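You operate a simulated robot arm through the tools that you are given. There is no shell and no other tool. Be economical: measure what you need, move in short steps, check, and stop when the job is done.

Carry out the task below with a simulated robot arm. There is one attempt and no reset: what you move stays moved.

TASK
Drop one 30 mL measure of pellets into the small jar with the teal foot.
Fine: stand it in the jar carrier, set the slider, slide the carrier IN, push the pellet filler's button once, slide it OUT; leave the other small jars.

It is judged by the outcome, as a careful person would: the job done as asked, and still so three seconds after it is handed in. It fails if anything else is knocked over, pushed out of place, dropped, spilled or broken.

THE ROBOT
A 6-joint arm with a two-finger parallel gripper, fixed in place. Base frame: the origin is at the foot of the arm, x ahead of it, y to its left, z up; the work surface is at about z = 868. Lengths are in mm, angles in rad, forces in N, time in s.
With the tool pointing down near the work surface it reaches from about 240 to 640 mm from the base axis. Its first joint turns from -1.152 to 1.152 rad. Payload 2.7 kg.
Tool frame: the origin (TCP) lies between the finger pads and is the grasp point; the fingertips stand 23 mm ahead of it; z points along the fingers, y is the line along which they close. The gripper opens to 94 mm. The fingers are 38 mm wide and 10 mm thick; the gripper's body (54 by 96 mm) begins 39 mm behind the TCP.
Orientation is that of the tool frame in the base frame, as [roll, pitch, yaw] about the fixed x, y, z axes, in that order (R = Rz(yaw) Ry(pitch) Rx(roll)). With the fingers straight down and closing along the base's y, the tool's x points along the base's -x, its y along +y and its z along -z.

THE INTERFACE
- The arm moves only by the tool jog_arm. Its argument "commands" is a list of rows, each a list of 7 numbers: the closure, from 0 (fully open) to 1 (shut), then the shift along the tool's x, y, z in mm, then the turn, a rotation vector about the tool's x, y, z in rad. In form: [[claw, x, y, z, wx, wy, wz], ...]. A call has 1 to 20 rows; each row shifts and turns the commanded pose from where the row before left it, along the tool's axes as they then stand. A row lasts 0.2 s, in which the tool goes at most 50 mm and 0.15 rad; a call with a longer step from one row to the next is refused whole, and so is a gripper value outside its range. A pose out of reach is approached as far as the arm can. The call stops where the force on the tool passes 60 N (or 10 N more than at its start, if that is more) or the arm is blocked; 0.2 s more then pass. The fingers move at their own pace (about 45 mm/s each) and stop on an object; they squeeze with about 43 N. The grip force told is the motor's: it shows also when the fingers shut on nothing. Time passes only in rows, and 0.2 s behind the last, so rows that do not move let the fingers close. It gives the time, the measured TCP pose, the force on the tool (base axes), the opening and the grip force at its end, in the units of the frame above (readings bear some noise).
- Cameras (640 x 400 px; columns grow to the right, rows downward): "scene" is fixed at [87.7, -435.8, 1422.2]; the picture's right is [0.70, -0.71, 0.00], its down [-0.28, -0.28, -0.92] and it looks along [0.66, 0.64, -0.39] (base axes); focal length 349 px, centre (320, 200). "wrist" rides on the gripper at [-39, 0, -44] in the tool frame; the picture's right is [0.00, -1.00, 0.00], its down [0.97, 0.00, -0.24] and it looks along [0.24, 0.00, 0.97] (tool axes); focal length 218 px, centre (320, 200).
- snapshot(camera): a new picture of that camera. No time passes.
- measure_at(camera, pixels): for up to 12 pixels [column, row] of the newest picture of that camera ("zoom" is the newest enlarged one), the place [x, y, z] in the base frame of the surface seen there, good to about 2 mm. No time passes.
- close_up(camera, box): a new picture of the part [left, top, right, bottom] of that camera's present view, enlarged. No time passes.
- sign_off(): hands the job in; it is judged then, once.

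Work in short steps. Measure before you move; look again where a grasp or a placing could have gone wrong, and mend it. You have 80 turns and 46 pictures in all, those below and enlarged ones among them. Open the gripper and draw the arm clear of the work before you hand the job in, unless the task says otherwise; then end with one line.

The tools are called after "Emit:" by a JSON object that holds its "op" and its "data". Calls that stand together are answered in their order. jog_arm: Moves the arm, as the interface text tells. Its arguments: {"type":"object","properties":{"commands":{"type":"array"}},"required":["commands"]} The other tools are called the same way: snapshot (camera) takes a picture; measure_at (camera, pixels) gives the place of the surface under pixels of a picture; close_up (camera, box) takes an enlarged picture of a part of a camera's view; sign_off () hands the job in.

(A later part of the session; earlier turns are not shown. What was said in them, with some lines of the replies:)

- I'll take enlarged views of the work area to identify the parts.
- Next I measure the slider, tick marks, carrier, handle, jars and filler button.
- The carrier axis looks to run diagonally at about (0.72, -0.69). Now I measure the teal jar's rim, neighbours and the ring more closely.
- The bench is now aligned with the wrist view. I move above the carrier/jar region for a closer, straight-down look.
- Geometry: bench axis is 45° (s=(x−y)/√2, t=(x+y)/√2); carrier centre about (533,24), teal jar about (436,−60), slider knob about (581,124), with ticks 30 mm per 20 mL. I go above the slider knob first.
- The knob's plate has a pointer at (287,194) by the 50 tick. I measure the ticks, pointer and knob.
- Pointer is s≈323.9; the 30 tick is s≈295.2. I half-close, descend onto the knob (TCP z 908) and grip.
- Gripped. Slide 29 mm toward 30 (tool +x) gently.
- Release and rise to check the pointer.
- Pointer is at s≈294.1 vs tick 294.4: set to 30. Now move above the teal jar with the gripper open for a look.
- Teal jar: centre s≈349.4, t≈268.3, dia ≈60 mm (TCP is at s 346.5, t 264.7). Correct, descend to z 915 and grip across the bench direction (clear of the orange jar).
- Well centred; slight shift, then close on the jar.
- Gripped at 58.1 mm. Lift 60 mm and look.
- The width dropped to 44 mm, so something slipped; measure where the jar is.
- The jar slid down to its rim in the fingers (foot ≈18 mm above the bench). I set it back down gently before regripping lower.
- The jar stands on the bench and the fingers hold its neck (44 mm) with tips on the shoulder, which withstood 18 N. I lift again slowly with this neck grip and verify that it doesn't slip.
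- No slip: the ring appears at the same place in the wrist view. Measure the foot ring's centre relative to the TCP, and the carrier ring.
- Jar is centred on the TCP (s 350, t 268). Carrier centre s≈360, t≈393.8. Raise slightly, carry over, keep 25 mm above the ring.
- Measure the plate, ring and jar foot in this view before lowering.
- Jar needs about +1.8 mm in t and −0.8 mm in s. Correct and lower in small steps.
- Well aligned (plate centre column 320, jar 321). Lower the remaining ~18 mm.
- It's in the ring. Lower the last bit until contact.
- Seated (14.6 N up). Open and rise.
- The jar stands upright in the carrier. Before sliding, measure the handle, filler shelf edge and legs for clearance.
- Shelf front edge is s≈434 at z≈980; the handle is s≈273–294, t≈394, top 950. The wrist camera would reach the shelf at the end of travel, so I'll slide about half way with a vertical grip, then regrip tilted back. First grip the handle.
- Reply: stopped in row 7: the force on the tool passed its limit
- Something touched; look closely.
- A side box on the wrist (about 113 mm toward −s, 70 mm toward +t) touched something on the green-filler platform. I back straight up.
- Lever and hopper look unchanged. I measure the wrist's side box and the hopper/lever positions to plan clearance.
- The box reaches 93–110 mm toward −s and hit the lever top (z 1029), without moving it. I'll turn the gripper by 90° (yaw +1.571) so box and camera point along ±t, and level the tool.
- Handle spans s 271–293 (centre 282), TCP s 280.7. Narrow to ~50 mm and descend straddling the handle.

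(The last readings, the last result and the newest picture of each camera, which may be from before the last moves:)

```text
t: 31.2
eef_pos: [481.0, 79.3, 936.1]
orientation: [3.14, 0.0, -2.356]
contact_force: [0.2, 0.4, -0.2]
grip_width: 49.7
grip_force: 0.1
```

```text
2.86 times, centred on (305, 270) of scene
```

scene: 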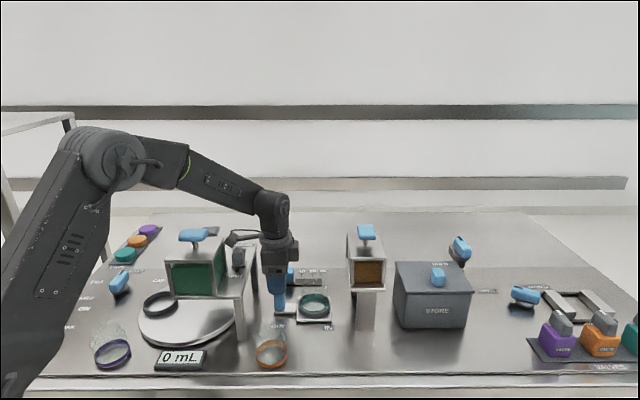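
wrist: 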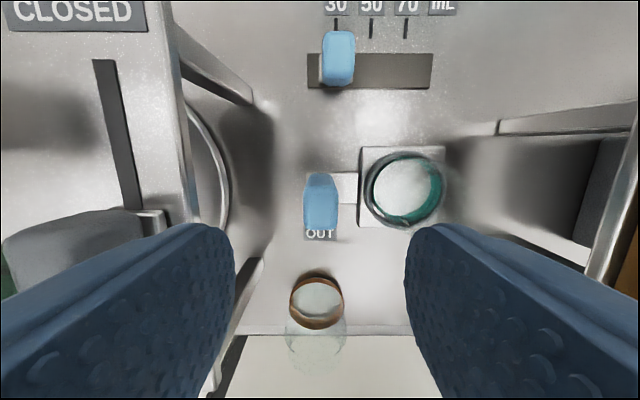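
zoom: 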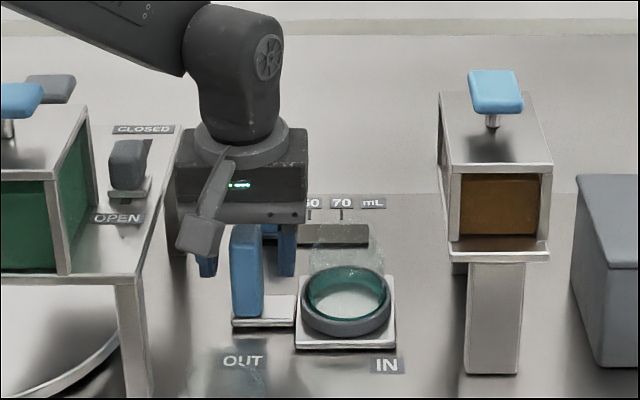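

Fingers straddle the handle. Close, then slide +s about 85 mm gently.

Emit:
{"op": "jog_arm", "data": {"commands": [[0.8, 0, 0, 0, 0, 0, 0], [0.9, 0, 0, 0, 0, 0, 0], [0.9, 0, 0, 0, 0, 0, 0], [0.9, 0, -3, 0, 0, 0, 0], [0.9, 0, -6, 0, 0, 0, 0], [0.9, 0, -8, 0, 0, 0, 0], [0.9, 0, -8, 0, 0, 0, 0], [0.9, 0, -8, 0, 0, 0, 0], [0.9, 0, -8, 0, 0, 0, 0], [0.9, 0, -8, 0, 0, 0, 0], [0.9, 0, -8, 0, 0, 0, 0], [0.9, 0, -8, 0, 0, 0, 0], [0.9, 0, -8, 0, 0, 0, 0], [0.9, 0, -6, 0, 0, 0, 0], [0.9, 0, -3, 0, 0, 0, 0], [0.9, 0, 0, 0, 0, 0, 0]]}}

Emit:
{"op": "close_up", "data": {"camera": "scene", "box": [205, 200, 405, 340]}}

```text
t: 34.6
eef_pos: [538.8, 22.7, 936.5]
orientation: [-3.141, 0.0, -2.356]
contact_force: [1.2, 0.8, -10.2]
grip_width: 24.1
grip_force: 44.6
```

```text
2.86 times, centred on (305, 270) of scene
```

zoom: 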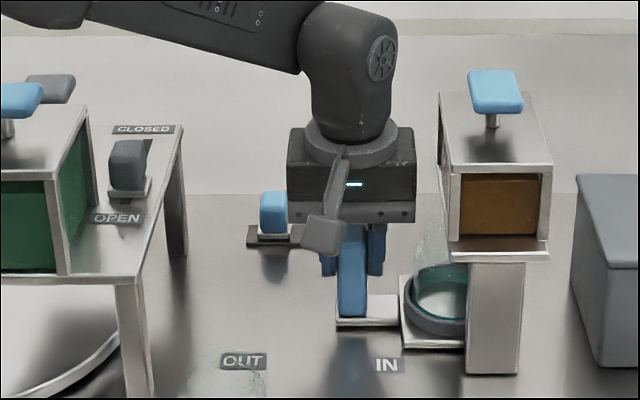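

Slid 81 mm smoothly. Another 9 mm, then release, rise, and reposition closed fingers behind the handle for the final push (body would meet the shelf otherwise).

Emit:
{"op": "jog_arm", "data": {"commands": [[0.9, 0, -5, 0, 0, 0, 0], [0.9, 0, -4, 0, 0, 0, 0], [0.47, 0, 0, 0, 0, 0, 0], [0.47, 0, 0, 0, 0, 0, 0], [0.47, 0, 0, -15, 0, 0, 0], [0.47, 0, 0, -20, 0, 0, 0], [0.47, 0, 0, -20, 0, 0, 0], [1, 0, 10, 0, 0, 0, 0], [1, 0, 20, 0, 0, 0, 0], [1, 0, 0, 0, 0, 0, 0], [1, 0, 0, 0, 0, 0, 0]]}}

Emit:
{"op": "snapshot", "data": {"camera": "wrist"}}

```text
t: 37.0
eef_pos: [523.9, 36.3, 992.4]
orientation: [-3.141, 0.0, -2.357]
contact_force: [0.0, -0.4, -0.5]
grip_width: 0.0
grip_force: 42.8
```

```text
7 pictures are left
```

wrist: 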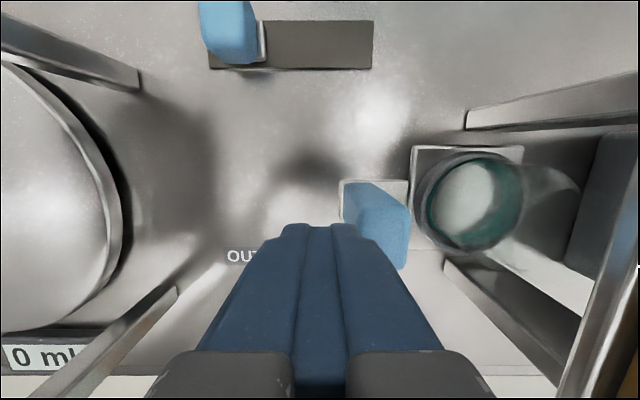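

Emit:
{"op": "measure_at", "data": {"camera": "wrist", "pixels": [[355, 215], [375, 225], [400, 225], [413, 150], [522, 150], [420, 210], [520, 205], [465, 155]]}}

```text
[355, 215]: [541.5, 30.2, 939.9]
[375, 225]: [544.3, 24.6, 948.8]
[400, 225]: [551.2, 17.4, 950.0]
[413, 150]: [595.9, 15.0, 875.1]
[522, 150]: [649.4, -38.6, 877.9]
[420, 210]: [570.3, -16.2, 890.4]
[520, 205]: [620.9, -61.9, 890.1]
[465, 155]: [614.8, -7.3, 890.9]
```

Handle back face s≈361.5, fingers' front ≈355; carrier centre ≈448.6, filler centre ≈470. Descend behind the handle and push to the stop.

Emit:
{"op": "jog_arm", "data": {"commands": [[1, 0, 1, 20, 0, 0, 0], [1, 0, 0, 20, 0, 0, 0], [1, 0, 0, 15, 0, 0, 0], [1, 0, -5, 0, 0, 0, 0], [1, 0, -5, 0, 0, 0, 0], [1, 0, -5, 0, 0, 0, 0], [1, 0, -4, 0, 0, 0, 0], [1, 0, -4, 0, 0, 0, 0], [1, 0, -3, 0, 0, 0, 0], [1, 0, -2, 0, 0, 0, 0], [1, 0, 0, 0, 0, 0, 0]]}}

```text
t: 39.4
eef_pos: [539.9, 20.4, 937.7]
orientation: [3.138, -0.001, -2.353]
contact_force: [-27.7, 20.5, 12.1]
grip_width: 0.0
grip_force: 42.1
```

34 N building at s 367 – perhaps the end stop. Push slightly more to confirm.

Emit:
{"op": "jog_arm", "data": {"commands": [[1, 0, -2, 0, 0, 0, 0], [1, 0, -2, 0, 0, 0, 0], [1, 0, 0, 0, 0, 0, 0]]}}

Emit:
{"op": "snapshot", "data": {"camera": "wrist"}}

```text
t: 40.0
eef_pos: [540.8, 20.6, 936.5]
orientation: [3.125, -0.01, -2.354]
contact_force: [-13.6, 7.6, 5.5]
grip_width: 0.0
grip_force: 42.3
stopped in row 2: the force on the tool passed its limit (the readings are from after the stop); the commanded pose is now the measured one
```

```text
6 pictures are left
```

wrist: 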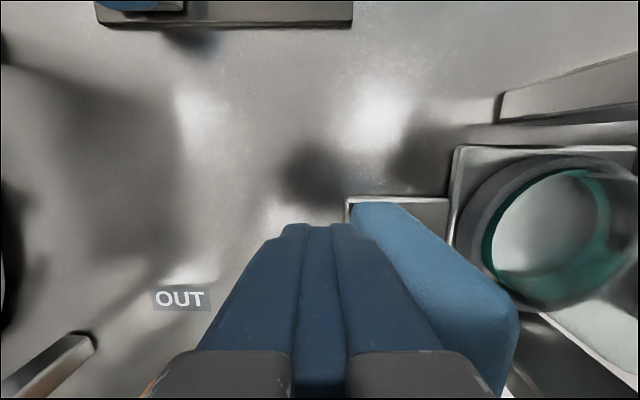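

Emit:
{"op": "measure_at", "data": {"camera": "wrist", "pixels": [[458, 150], [455, 200], [630, 150], [470, 230], [375, 215], [349, 200], [500, 240], [545, 160]]}}

```text
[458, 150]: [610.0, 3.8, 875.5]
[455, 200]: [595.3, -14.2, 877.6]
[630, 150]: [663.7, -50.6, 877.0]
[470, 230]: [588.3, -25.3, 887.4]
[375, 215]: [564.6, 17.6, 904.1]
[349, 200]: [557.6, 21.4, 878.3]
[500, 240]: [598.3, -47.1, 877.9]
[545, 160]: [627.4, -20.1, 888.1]
```

Carrier centre is now s≈467.5 under the filler and hard-stopped (travel ≈108 mm): IN. Back off, rise, level, and go above the button (s 470, t 394, top z 1080).

Emit:
{"op": "jog_arm", "data": {"commands": [[1, 0, 5, 0, 0, 0, 0], [1, 0, 0, -20, 0.0166, -0.01, 0], [1, 0, 0, -35, 0, 0, 0], [1, 0, 0, -45, 0, 0, 0], [1, 0, 0, -45, 0, 0, 0], [1, 0, 0, -44, 0, 0, 0], [1, 1, -25, 0, 0, 0, 0], [1, 1, -30, 0, 0, 0, 0], [1, 1, -30, 0, 0, 0, 0], [1, 0, -22, 0, 0, 0, 0], [1, 0, 0, 0, 0, 0, 0]]}}

Emit:
{"op": "close_up", "data": {"camera": "scene", "box": [280, 180, 440, 340]}}

```text
t: 42.4
eef_pos: [594.7, -54.8, 1119.7]
orientation: [-3.139, 0.002, -2.353]
contact_force: [0.0, 0.1, 0.5]
grip_width: 0.0
grip_force: 42.7
out of reach, approached as far as the arm can: row 10
```

```text
2.50 times, centred on (360, 260) of scene
```

zoom: 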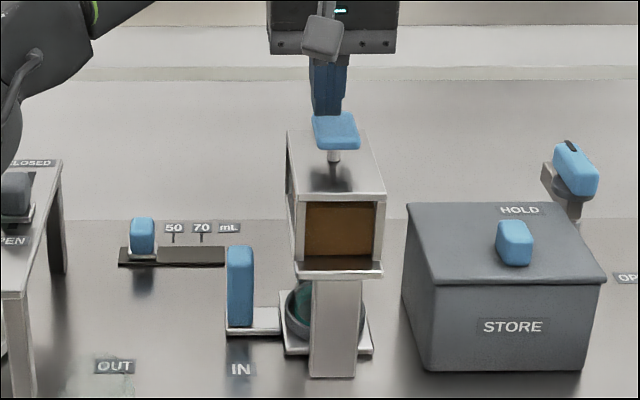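

At the edge of reach the fingertips are still over the button (s 459, t 382; button ≈ s 450–490, t 366–422), tips at z≈1097. Lower to the button and press gently.

Emit:
{"op": "jog_arm", "data": {"commands": [[1, 0, 0, 5, 0, 0, 0], [1, 0, 0, 5, 0, 0, 0], [1, 0, 0, 4, 0, 0, 0], [1, 0, 0, 0, 0, 0, 0]]}}

```text
t: 43.4
eef_pos: [596.8, -54.7, 1104.0]
orientation: [-3.139, 0.006, -2.354]
contact_force: [0.0, 0.3, 0.3]
grip_width: 0.0
grip_force: 42.4
```

Emit:
{"op": "jog_arm", "data": {"commands": [[1, 0, 0, 3, 0, 0, 0], [1, 0, 0, 3, 0, 0, 0], [1, 0, 0, 2, 0, 0, 0], [1, 0, 0, 2, 0, 0, 0], [1, 0, 0, 0, 0, 0, 0]]}}

```text
t: 44.5
eef_pos: [595.6, -54.2, 1096.2]
orientation: [-3.136, 0.004, -2.355]
contact_force: [1.3, -0.2, 3.5]
grip_width: 0.0
grip_force: 42.3
```

Light spring force so far; keep pressing down to its stop.

Emit:
{"op": "jog_arm", "data": {"commands": [[1, 0, 0, 2, 0, 0, 0], [1, 0, 0, 2, 0, 0, 0], [1, 0, 0, 2, 0, 0, 0], [1, 0, 0, 2, 0, 0, 0], [1, 0, 0, 0, 0, 0, 0]]}}

Emit:
{"op": "close_up", "data": {"camera": "scene", "box": [280, 200, 420, 340]}}

```text
t: 45.8
eef_pos: [596.6, -54.5, 1088.3]
orientation: [-3.138, 0.004, -2.352]
contact_force: [-2.3, 2.9, 8.6]
grip_width: 0.0
grip_force: 42.8
```

```text
2.86 times, centred on (350, 270) of scene
```

zoom: 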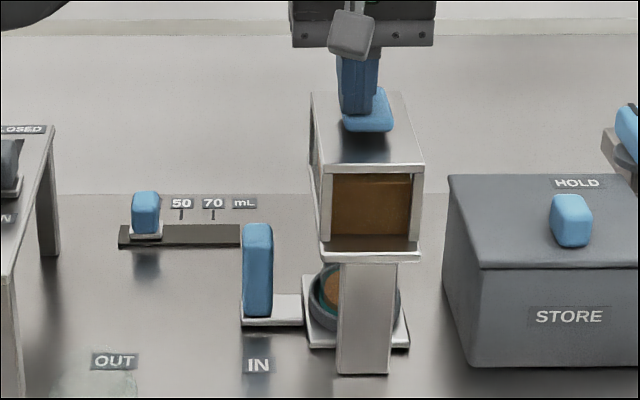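

Pellets have dropped into the jar (brown inside it). Release the button straight up, retreat to above the handle with fingers opened to 70 mm.

Emit:
{"op": "jog_arm", "data": {"commands": [[1, 0, 0, -10, 0, 0, 0], [1, 0, 0, -15, 0, 0, 0], [1, 0, 0, -15, 0, 0, 0], [0.255, -4, 30, 0, 0, 0, 0], [0.255, -4, 30, 0, 0, 0, 0], [0.255, -4, 29, 0, 0, 0, 0], [0.255, 0, 0, 0, 0, 0, 0], [0.255, 0, 0, 0, 0, 0, 0]]}}

```text
t: 47.5
eef_pos: [539.0, 16.3, 1126.4]
orientation: [-3.138, 0.003, -2.354]
contact_force: [0.1, 0.1, 0.1]
grip_width: 70.0
grip_force: 0.0
out of reach, approached as far as the arm can: row 3
```

Emit:
{"op": "jog_arm", "data": {"commands": [[0.255, -2, -1.5, 30, 0, 0, 0], [0.255, 0, 0, 40, 0, 0, 0], [0.255, 0, 0, 40, 0, 0, 0], [0.255, 0, 0, 30, 0, 0, 0], [0.255, 0, 0, 0, 0, 0, 0]]}}

Emit:
{"op": "snapshot", "data": {"camera": "wrist"}}

```text
t: 48.8
eef_pos: [542.1, 18.2, 985.6]
orientation: [-3.138, 0.004, -2.356]
contact_force: [-0.4, -0.6, 0.3]
grip_width: 70.0
grip_force: 0.1
```

```text
3 pictures are left
```

wrist: 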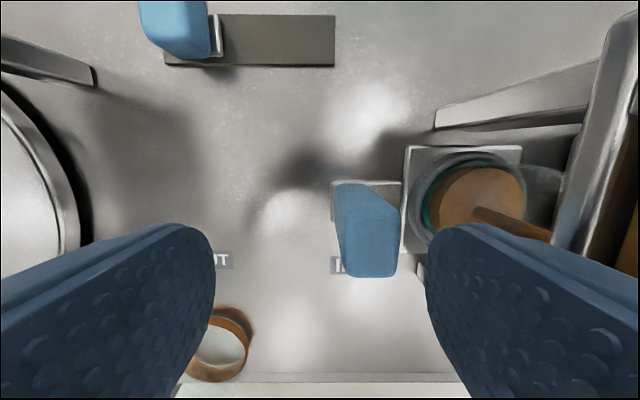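

A pellet stream still appears at (510,222): still pouring. I wait before moving anything, and measure the handle.

Emit:
{"op": "measure_at", "data": {"camera": "wrist", "pixels": [[396, 235], [345, 235], [370, 270], [510, 222], [545, 235], [485, 190], [480, 212]]}}

Emit:
{"op": "jog_arm", "data": {"commands": [[0.255, 0, 0, 0, 0, 0, 0], [0.255, 0, 0, 0, 0, 0, 0], [0.255, 0, 0, 0, 0, 0, 0], [0.255, 0, 0, 0, 0, 0, 0], [0.255, 0, 0, 0, 0, 0, 0], [0.255, 0, 0, 0, 0, 0, 0], [0.255, 0, 0, 0, 0, 0, 0], [0.255, 0, 0, 0, 0, 0, 0], [0.255, 0, 0, 0, 0, 0, 0], [0.255, 0, 0, 0, 0, 0, 0], [0.255, 0, 0, 0, 0, 0, 0], [0.255, 0, 0, 0, 0, 0, 0], [0.255, 0, 0, 0, 0, 0, 0], [0.255, 0, 0, 0, 0, 0, 0], [0.255, 0, 0, 0, 0, 0, 0], [0.255, 0, 0, 0, 0, 0, 0], [0.255, 0, 0, 0, 0, 0, 0], [0.255, 0, 0, 0, 0, 0, 0], [0.255, 0, 0, 0, 0, 0, 0], [0.255, 0, 0, 0, 0, 0, 0]]}}

```text
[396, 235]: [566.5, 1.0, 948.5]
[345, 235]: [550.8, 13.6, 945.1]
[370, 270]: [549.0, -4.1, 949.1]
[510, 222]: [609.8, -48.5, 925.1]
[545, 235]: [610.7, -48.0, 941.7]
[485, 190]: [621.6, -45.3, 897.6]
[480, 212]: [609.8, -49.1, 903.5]
```

```text
t: 53.0
eef_pos: [541.5, 17.2, 985.5]
orientation: [-3.138, 0.003, -2.355]
contact_force: [0.4, 0.4, -0.3]
grip_width: 70.0
grip_force: 0.1
```

Stream is at the jar's middle. Wait another 4 s, then check.

Emit:
{"op": "jog_arm", "data": {"commands": [[0.255, 0, 0, 0, 0, 0, 0], [0.255, 0, 0, 0, 0, 0, 0], [0.255, 0, 0, 0, 0, 0, 0], [0.255, 0, 0, 0, 0, 0, 0], [0.255, 0, 0, 0, 0, 0, 0], [0.255, 0, 0, 0, 0, 0, 0], [0.255, 0, 0, 0, 0, 0, 0], [0.255, 0, 0, 0, 0, 0, 0], [0.255, 0, 0, 0, 0, 0, 0], [0.255, 0, 0, 0, 0, 0, 0], [0.255, 0, 0, 0, 0, 0, 0], [0.255, 0, 0, 0, 0, 0, 0], [0.255, 0, 0, 0, 0, 0, 0], [0.255, 0, 0, 0, 0, 0, 0], [0.255, 0, 0, 0, 0, 0, 0], [0.255, 0, 0, 0, 0, 0, 0], [0.255, 0, 0, 0, 0, 0, 0], [0.255, 0, 0, 0, 0, 0, 0], [0.255, 0, 0, 0, 0, 0, 0], [0.255, 0, 0, 0, 0, 0, 0]]}}

Emit:
{"op": "snapshot", "data": {"camera": "wrist"}}

```text
t: 57.1
eef_pos: [540.4, 18.2, 985.8]
orientation: [-3.137, 0.003, -2.355]
contact_force: [0.2, 0.4, 0.4]
grip_width: 69.8
grip_force: 0.0
```

```text
2 pictures are left
```

wrist: 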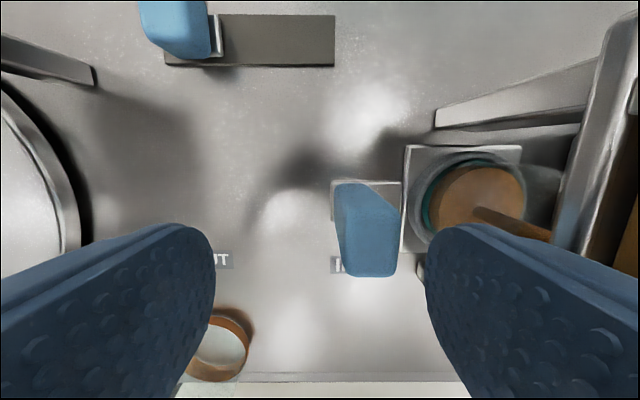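

The view is unchanged; check whether the pellet level has changed.

Emit:
{"op": "measure_at", "data": {"camera": "wrist", "pixels": [[485, 190], [480, 212], [510, 222], [545, 235], [535, 230], [460, 185], [500, 180]]}}

```text
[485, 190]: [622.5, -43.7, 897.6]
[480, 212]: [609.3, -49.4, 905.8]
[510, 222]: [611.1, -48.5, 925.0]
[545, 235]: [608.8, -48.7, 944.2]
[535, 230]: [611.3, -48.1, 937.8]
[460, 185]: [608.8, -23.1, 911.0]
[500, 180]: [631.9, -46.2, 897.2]
```

Level steady at z≈897.5 (≈15–17 mm deep, consistent with 30 mL). One enlarged scene picture to see whether the button has come back up and what the column is.

Emit:
{"op": "close_up", "data": {"camera": "scene", "box": [320, 215, 410, 335]}}

```text
3.33 times, centred on (365, 275) of scene
```

zoom: 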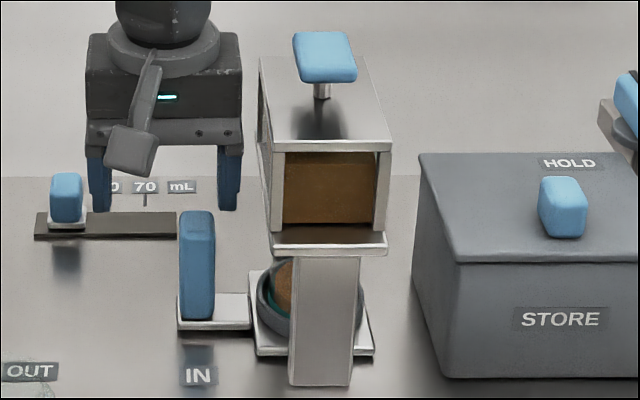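

Button is back up. To be safe I wait a while longer for the stream to finish.

Emit:
{"op": "jog_arm", "data": {"commands": [[0.255, 0, 0, 0, 0, 0, 0], [0.255, 0, 0, 0, 0, 0, 0], [0.255, 0, 0, 0, 0, 0, 0], [0.255, 0, 0, 0, 0, 0, 0], [0.255, 0, 0, 0, 0, 0, 0], [0.255, 0, 0, 0, 0, 0, 0], [0.255, 0, 0, 0, 0, 0, 0], [0.255, 0, 0, 0, 0, 0, 0], [0.255, 0, 0, 0, 0, 0, 0], [0.255, 0, 0, 0, 0, 0, 0], [0.255, 0, 0, 0, 0, 0, 0], [0.255, 0, 0, 0, 0, 0, 0], [0.255, 0, 0, 0, 0, 0, 0], [0.255, 0, 0, 0, 0, 0, 0], [0.255, 0, 0, 0, 0, 0, 0], [0.255, 0, 0, 0, 0, 0, 0], [0.255, 0, 0, 0, 0, 0, 0], [0.255, 0, 0, 0, 0, 0, 0], [0.255, 0, 0, 0, 0, 0, 0], [0.255, 0, 0, 0, 0, 0, 0]]}}

Emit:
{"op": "jog_arm", "data": {"commands": [[0.255, 0, 0, 0, 0, 0, 0], [0.255, 0, 0, 0, 0, 0, 0], [0.255, 0, 0, 0, 0, 0, 0], [0.255, 0, 0, 0, 0, 0, 0], [0.255, 0, 0, 0, 0, 0, 0], [0.255, 0, 0, 0, 0, 0, 0], [0.255, 0, 0, 0, 0, 0, 0], [0.255, 0, 0, 0, 0, 0, 0], [0.255, 0, 0, 0, 0, 0, 0], [0.255, 0, 0, 0, 0, 0, 0], [0.255, 0, 0, 0, 0, 0, 0], [0.255, 0, 0, 0, 0, 0, 0], [0.255, 0, 0, 0, 0, 0, 0], [0.255, 0, 0, 0, 0, 0, 0], [0.255, 0, 0, 0, 0, 0, 0], [0.255, 0, 0, 0, 0, 0, 0], [0.255, 0, 0, 0, 0, 0, 0], [0.255, 0, 0, 0, 0, 0, 0], [0.255, 0, 0, 0, 0, 0, 0], [0.255, 0, 0, 0, 0, 0, 0]]}}

```text
t: 61.4
eef_pos: [541.4, 18.5, 984.9]
orientation: [-3.136, 0.003, -2.354]
contact_force: [-0.1, -0.1, 0.1]
grip_width: 70.0
grip_force: 0.1
```

```text
t: 65.5
eef_pos: [541.6, 17.6, 986.4]
orientation: [-3.137, 0.005, -2.356]
contact_force: [0.5, -0.2, 0.0]
grip_width: 70.0
grip_force: 0.1
```

Lower so the front finger sits between handle and jar, then pull −s steadily.

Emit:
{"op": "jog_arm", "data": {"commands": [[0.255, 0, 0, 15, 0, 0, 0], [0.255, 0, 0, 20, 0, 0, 0], [0.255, 0, 0, 13, 0, 0, 0], [0.255, 0, 3, 0, 0, 0, 0], [0.255, 0, 3, 0, 0, 0, 0], [0.255, 0, 4, 0, 0, 0, 0], [0.255, 0, 5, 0, 0, 0, 0], [0.255, 0, 5, 0, 0, 0, 0], [0.255, 0, 5, 0, 0, 0, 0], [0.255, 0, 5, 0, 0, 0, 0], [0.255, 0, 5, 0, 0, 0, 0], [0.255, 0, 5, 0, 0, 0, 0], [0.255, 0, 5, 0, 0, 0, 0], [0.255, 0, 5, 0, 0, 0, 0], [0.255, 0, 5, 0, 0, 0, 0], [0.255, 0, 5, 0, 0, 0, 0], [0.255, 0, 4, 0, 0, 0, 0], [0.255, 0, 3, 0, 0, 0, 0], [0.255, 0, 0, 0, 0, 0, 0]]}}

```text
t: 69.5
eef_pos: [493.6, 64.6, 938.0]
orientation: [-3.138, 0.002, -2.353]
contact_force: [0.1, 0.8, -0.5]
grip_width: 70.2
grip_force: 0.1
```

Pulled about 62 mm. Close slowly on the handle (also moves it outward), then continue to the OUT stop.

Emit:
{"op": "jog_arm", "data": {"commands": [[0.3, 0, 0, 0, 0, 0, 0], [0.36, 0, 0, 0, 0, 0, 0], [0.42, 0, 0, 0, 0, 0, 0], [0.48, 0, 0, 0, 0, 0, 0], [0.54, 0, 0, 0, 0, 0, 0], [0.6, 0, 0, 0, 0, 0, 0], [0.66, 0, 0, 0, 0, 0, 0], [0.72, 0, 0, 0, 0, 0, 0], [0.85, 0, 0, 0, 0, 0, 0], [0.85, 0, 4, 0, 0, 0, 0], [0.85, 0, 5, 0, 0, 0, 0], [0.85, 0, 5, 0, 0, 0, 0], [0.85, 0, 3, 0, 0, 0, 0], [0.85, 0, 0, 0, 0, 0, 0]]}}

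```text
t: 72.5
eef_pos: [481.8, 75.7, 936.1]
orientation: [-3.137, 0.003, -2.354]
contact_force: [5.7, 8.0, -2.2]
grip_width: 23.9
grip_force: 45.0
```

Emit:
{"op": "jog_arm", "data": {"commands": [[0.85, 0, 2, 0, 0, 0, 0], [0.85, 0, 2, 0, 0, 0, 0], [0.85, 0, 1.5, 0, 0, 0, 0], [0.85, 0, 0, 0, 0, 0, 0]]}}

```text
t: 73.5
eef_pos: [478.8, 80.1, 937.0]
orientation: [-3.136, 0.004, -2.354]
contact_force: [6.0, -0.9, -4.4]
grip_width: 23.9
grip_force: 45.1
```

Emit:
{"op": "jog_arm", "data": {"commands": [[0.85, 0, 2, 0, 0, 0, 0], [0.85, 0, 1.5, 0, 0, 0, 0], [0.85, 0, 0, 0, 0, 0, 0]]}}

```text
t: 74.3
eef_pos: [478.6, 80.9, 937.3]
orientation: [-3.131, 0.006, -2.354]
contact_force: [38.4, -26.0, -15.6]
grip_width: 24.0
grip_force: 45.2
```

Stop reached (46 N, s≈281). Relax, open to ~50 mm, rise clear, and move away toward the front.

Emit:
{"op": "jog_arm", "data": {"commands": [[0.85, 0, -3, 0, 0, 0, 0], [0.47, 0, -0.5, 0, 0, 0, 0], [0.47, 0, 0, 0, 0, 0, 0], [0.47, 0, 0, -10, 0, 0, 0], [0.47, 0, 0, -25, 0, 0, 0], [0.47, 0, 0, -35, 0, 0, 0], [0.47, 0, 0, -40, 0, 0, 0], [0.3, 0, 0, -45, 0, 0, 0], [0, 0, 0, -45, 0, 0, 0], [0, 0, 0, -45, 0, 0, 0], [0, 30, 0, 0, 0, 0, 0], [0, 40, 0, 0, 0, 0, 0], [0, 40, 0, 0, 0, 0, 0], [0, 0, 0, 0, 0, 0, 0]]}}

Emit:
{"op": "snapshot", "data": {"camera": "scene"}}

```text
t: 77.3
eef_pos: [398.7, 1.8, 1182.8]
orientation: [-3.137, 0.005, -2.354]
contact_force: [-0.4, -0.1, -0.2]
grip_width: 93.9
grip_force: 0.0
```

```text
0 pictures are left
```

scene: 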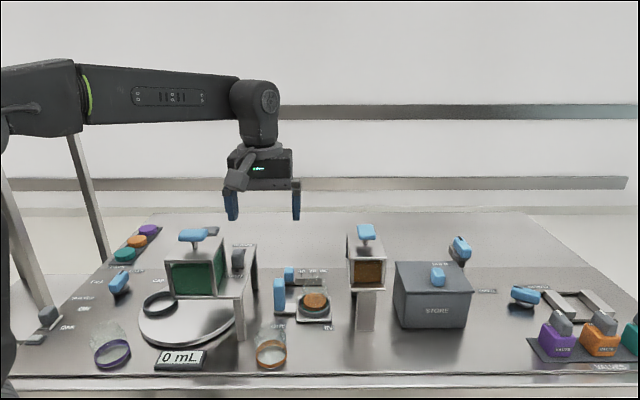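

The carrier is OUT with the jar standing in it at (315,303), pellets inside. Nothing else has visibly moved, and the arm is clear and open.

Emit:
{"op": "sign_off", "data": {}}

```text
The job is handed in.
```

I put one measure of pellets, with the slider set to 30 mL, into the teal-footed jar. The jar is now in the carrier at OUT, the other small jars were left alone, and the job is handed in. I judged the amount from the slider setting and the pellet depth (about 15–17 mm), with no direct reading. While lowering to the carrier handle, the wrist lightly touched the green filler's lever; it looked unmoved afterwards.
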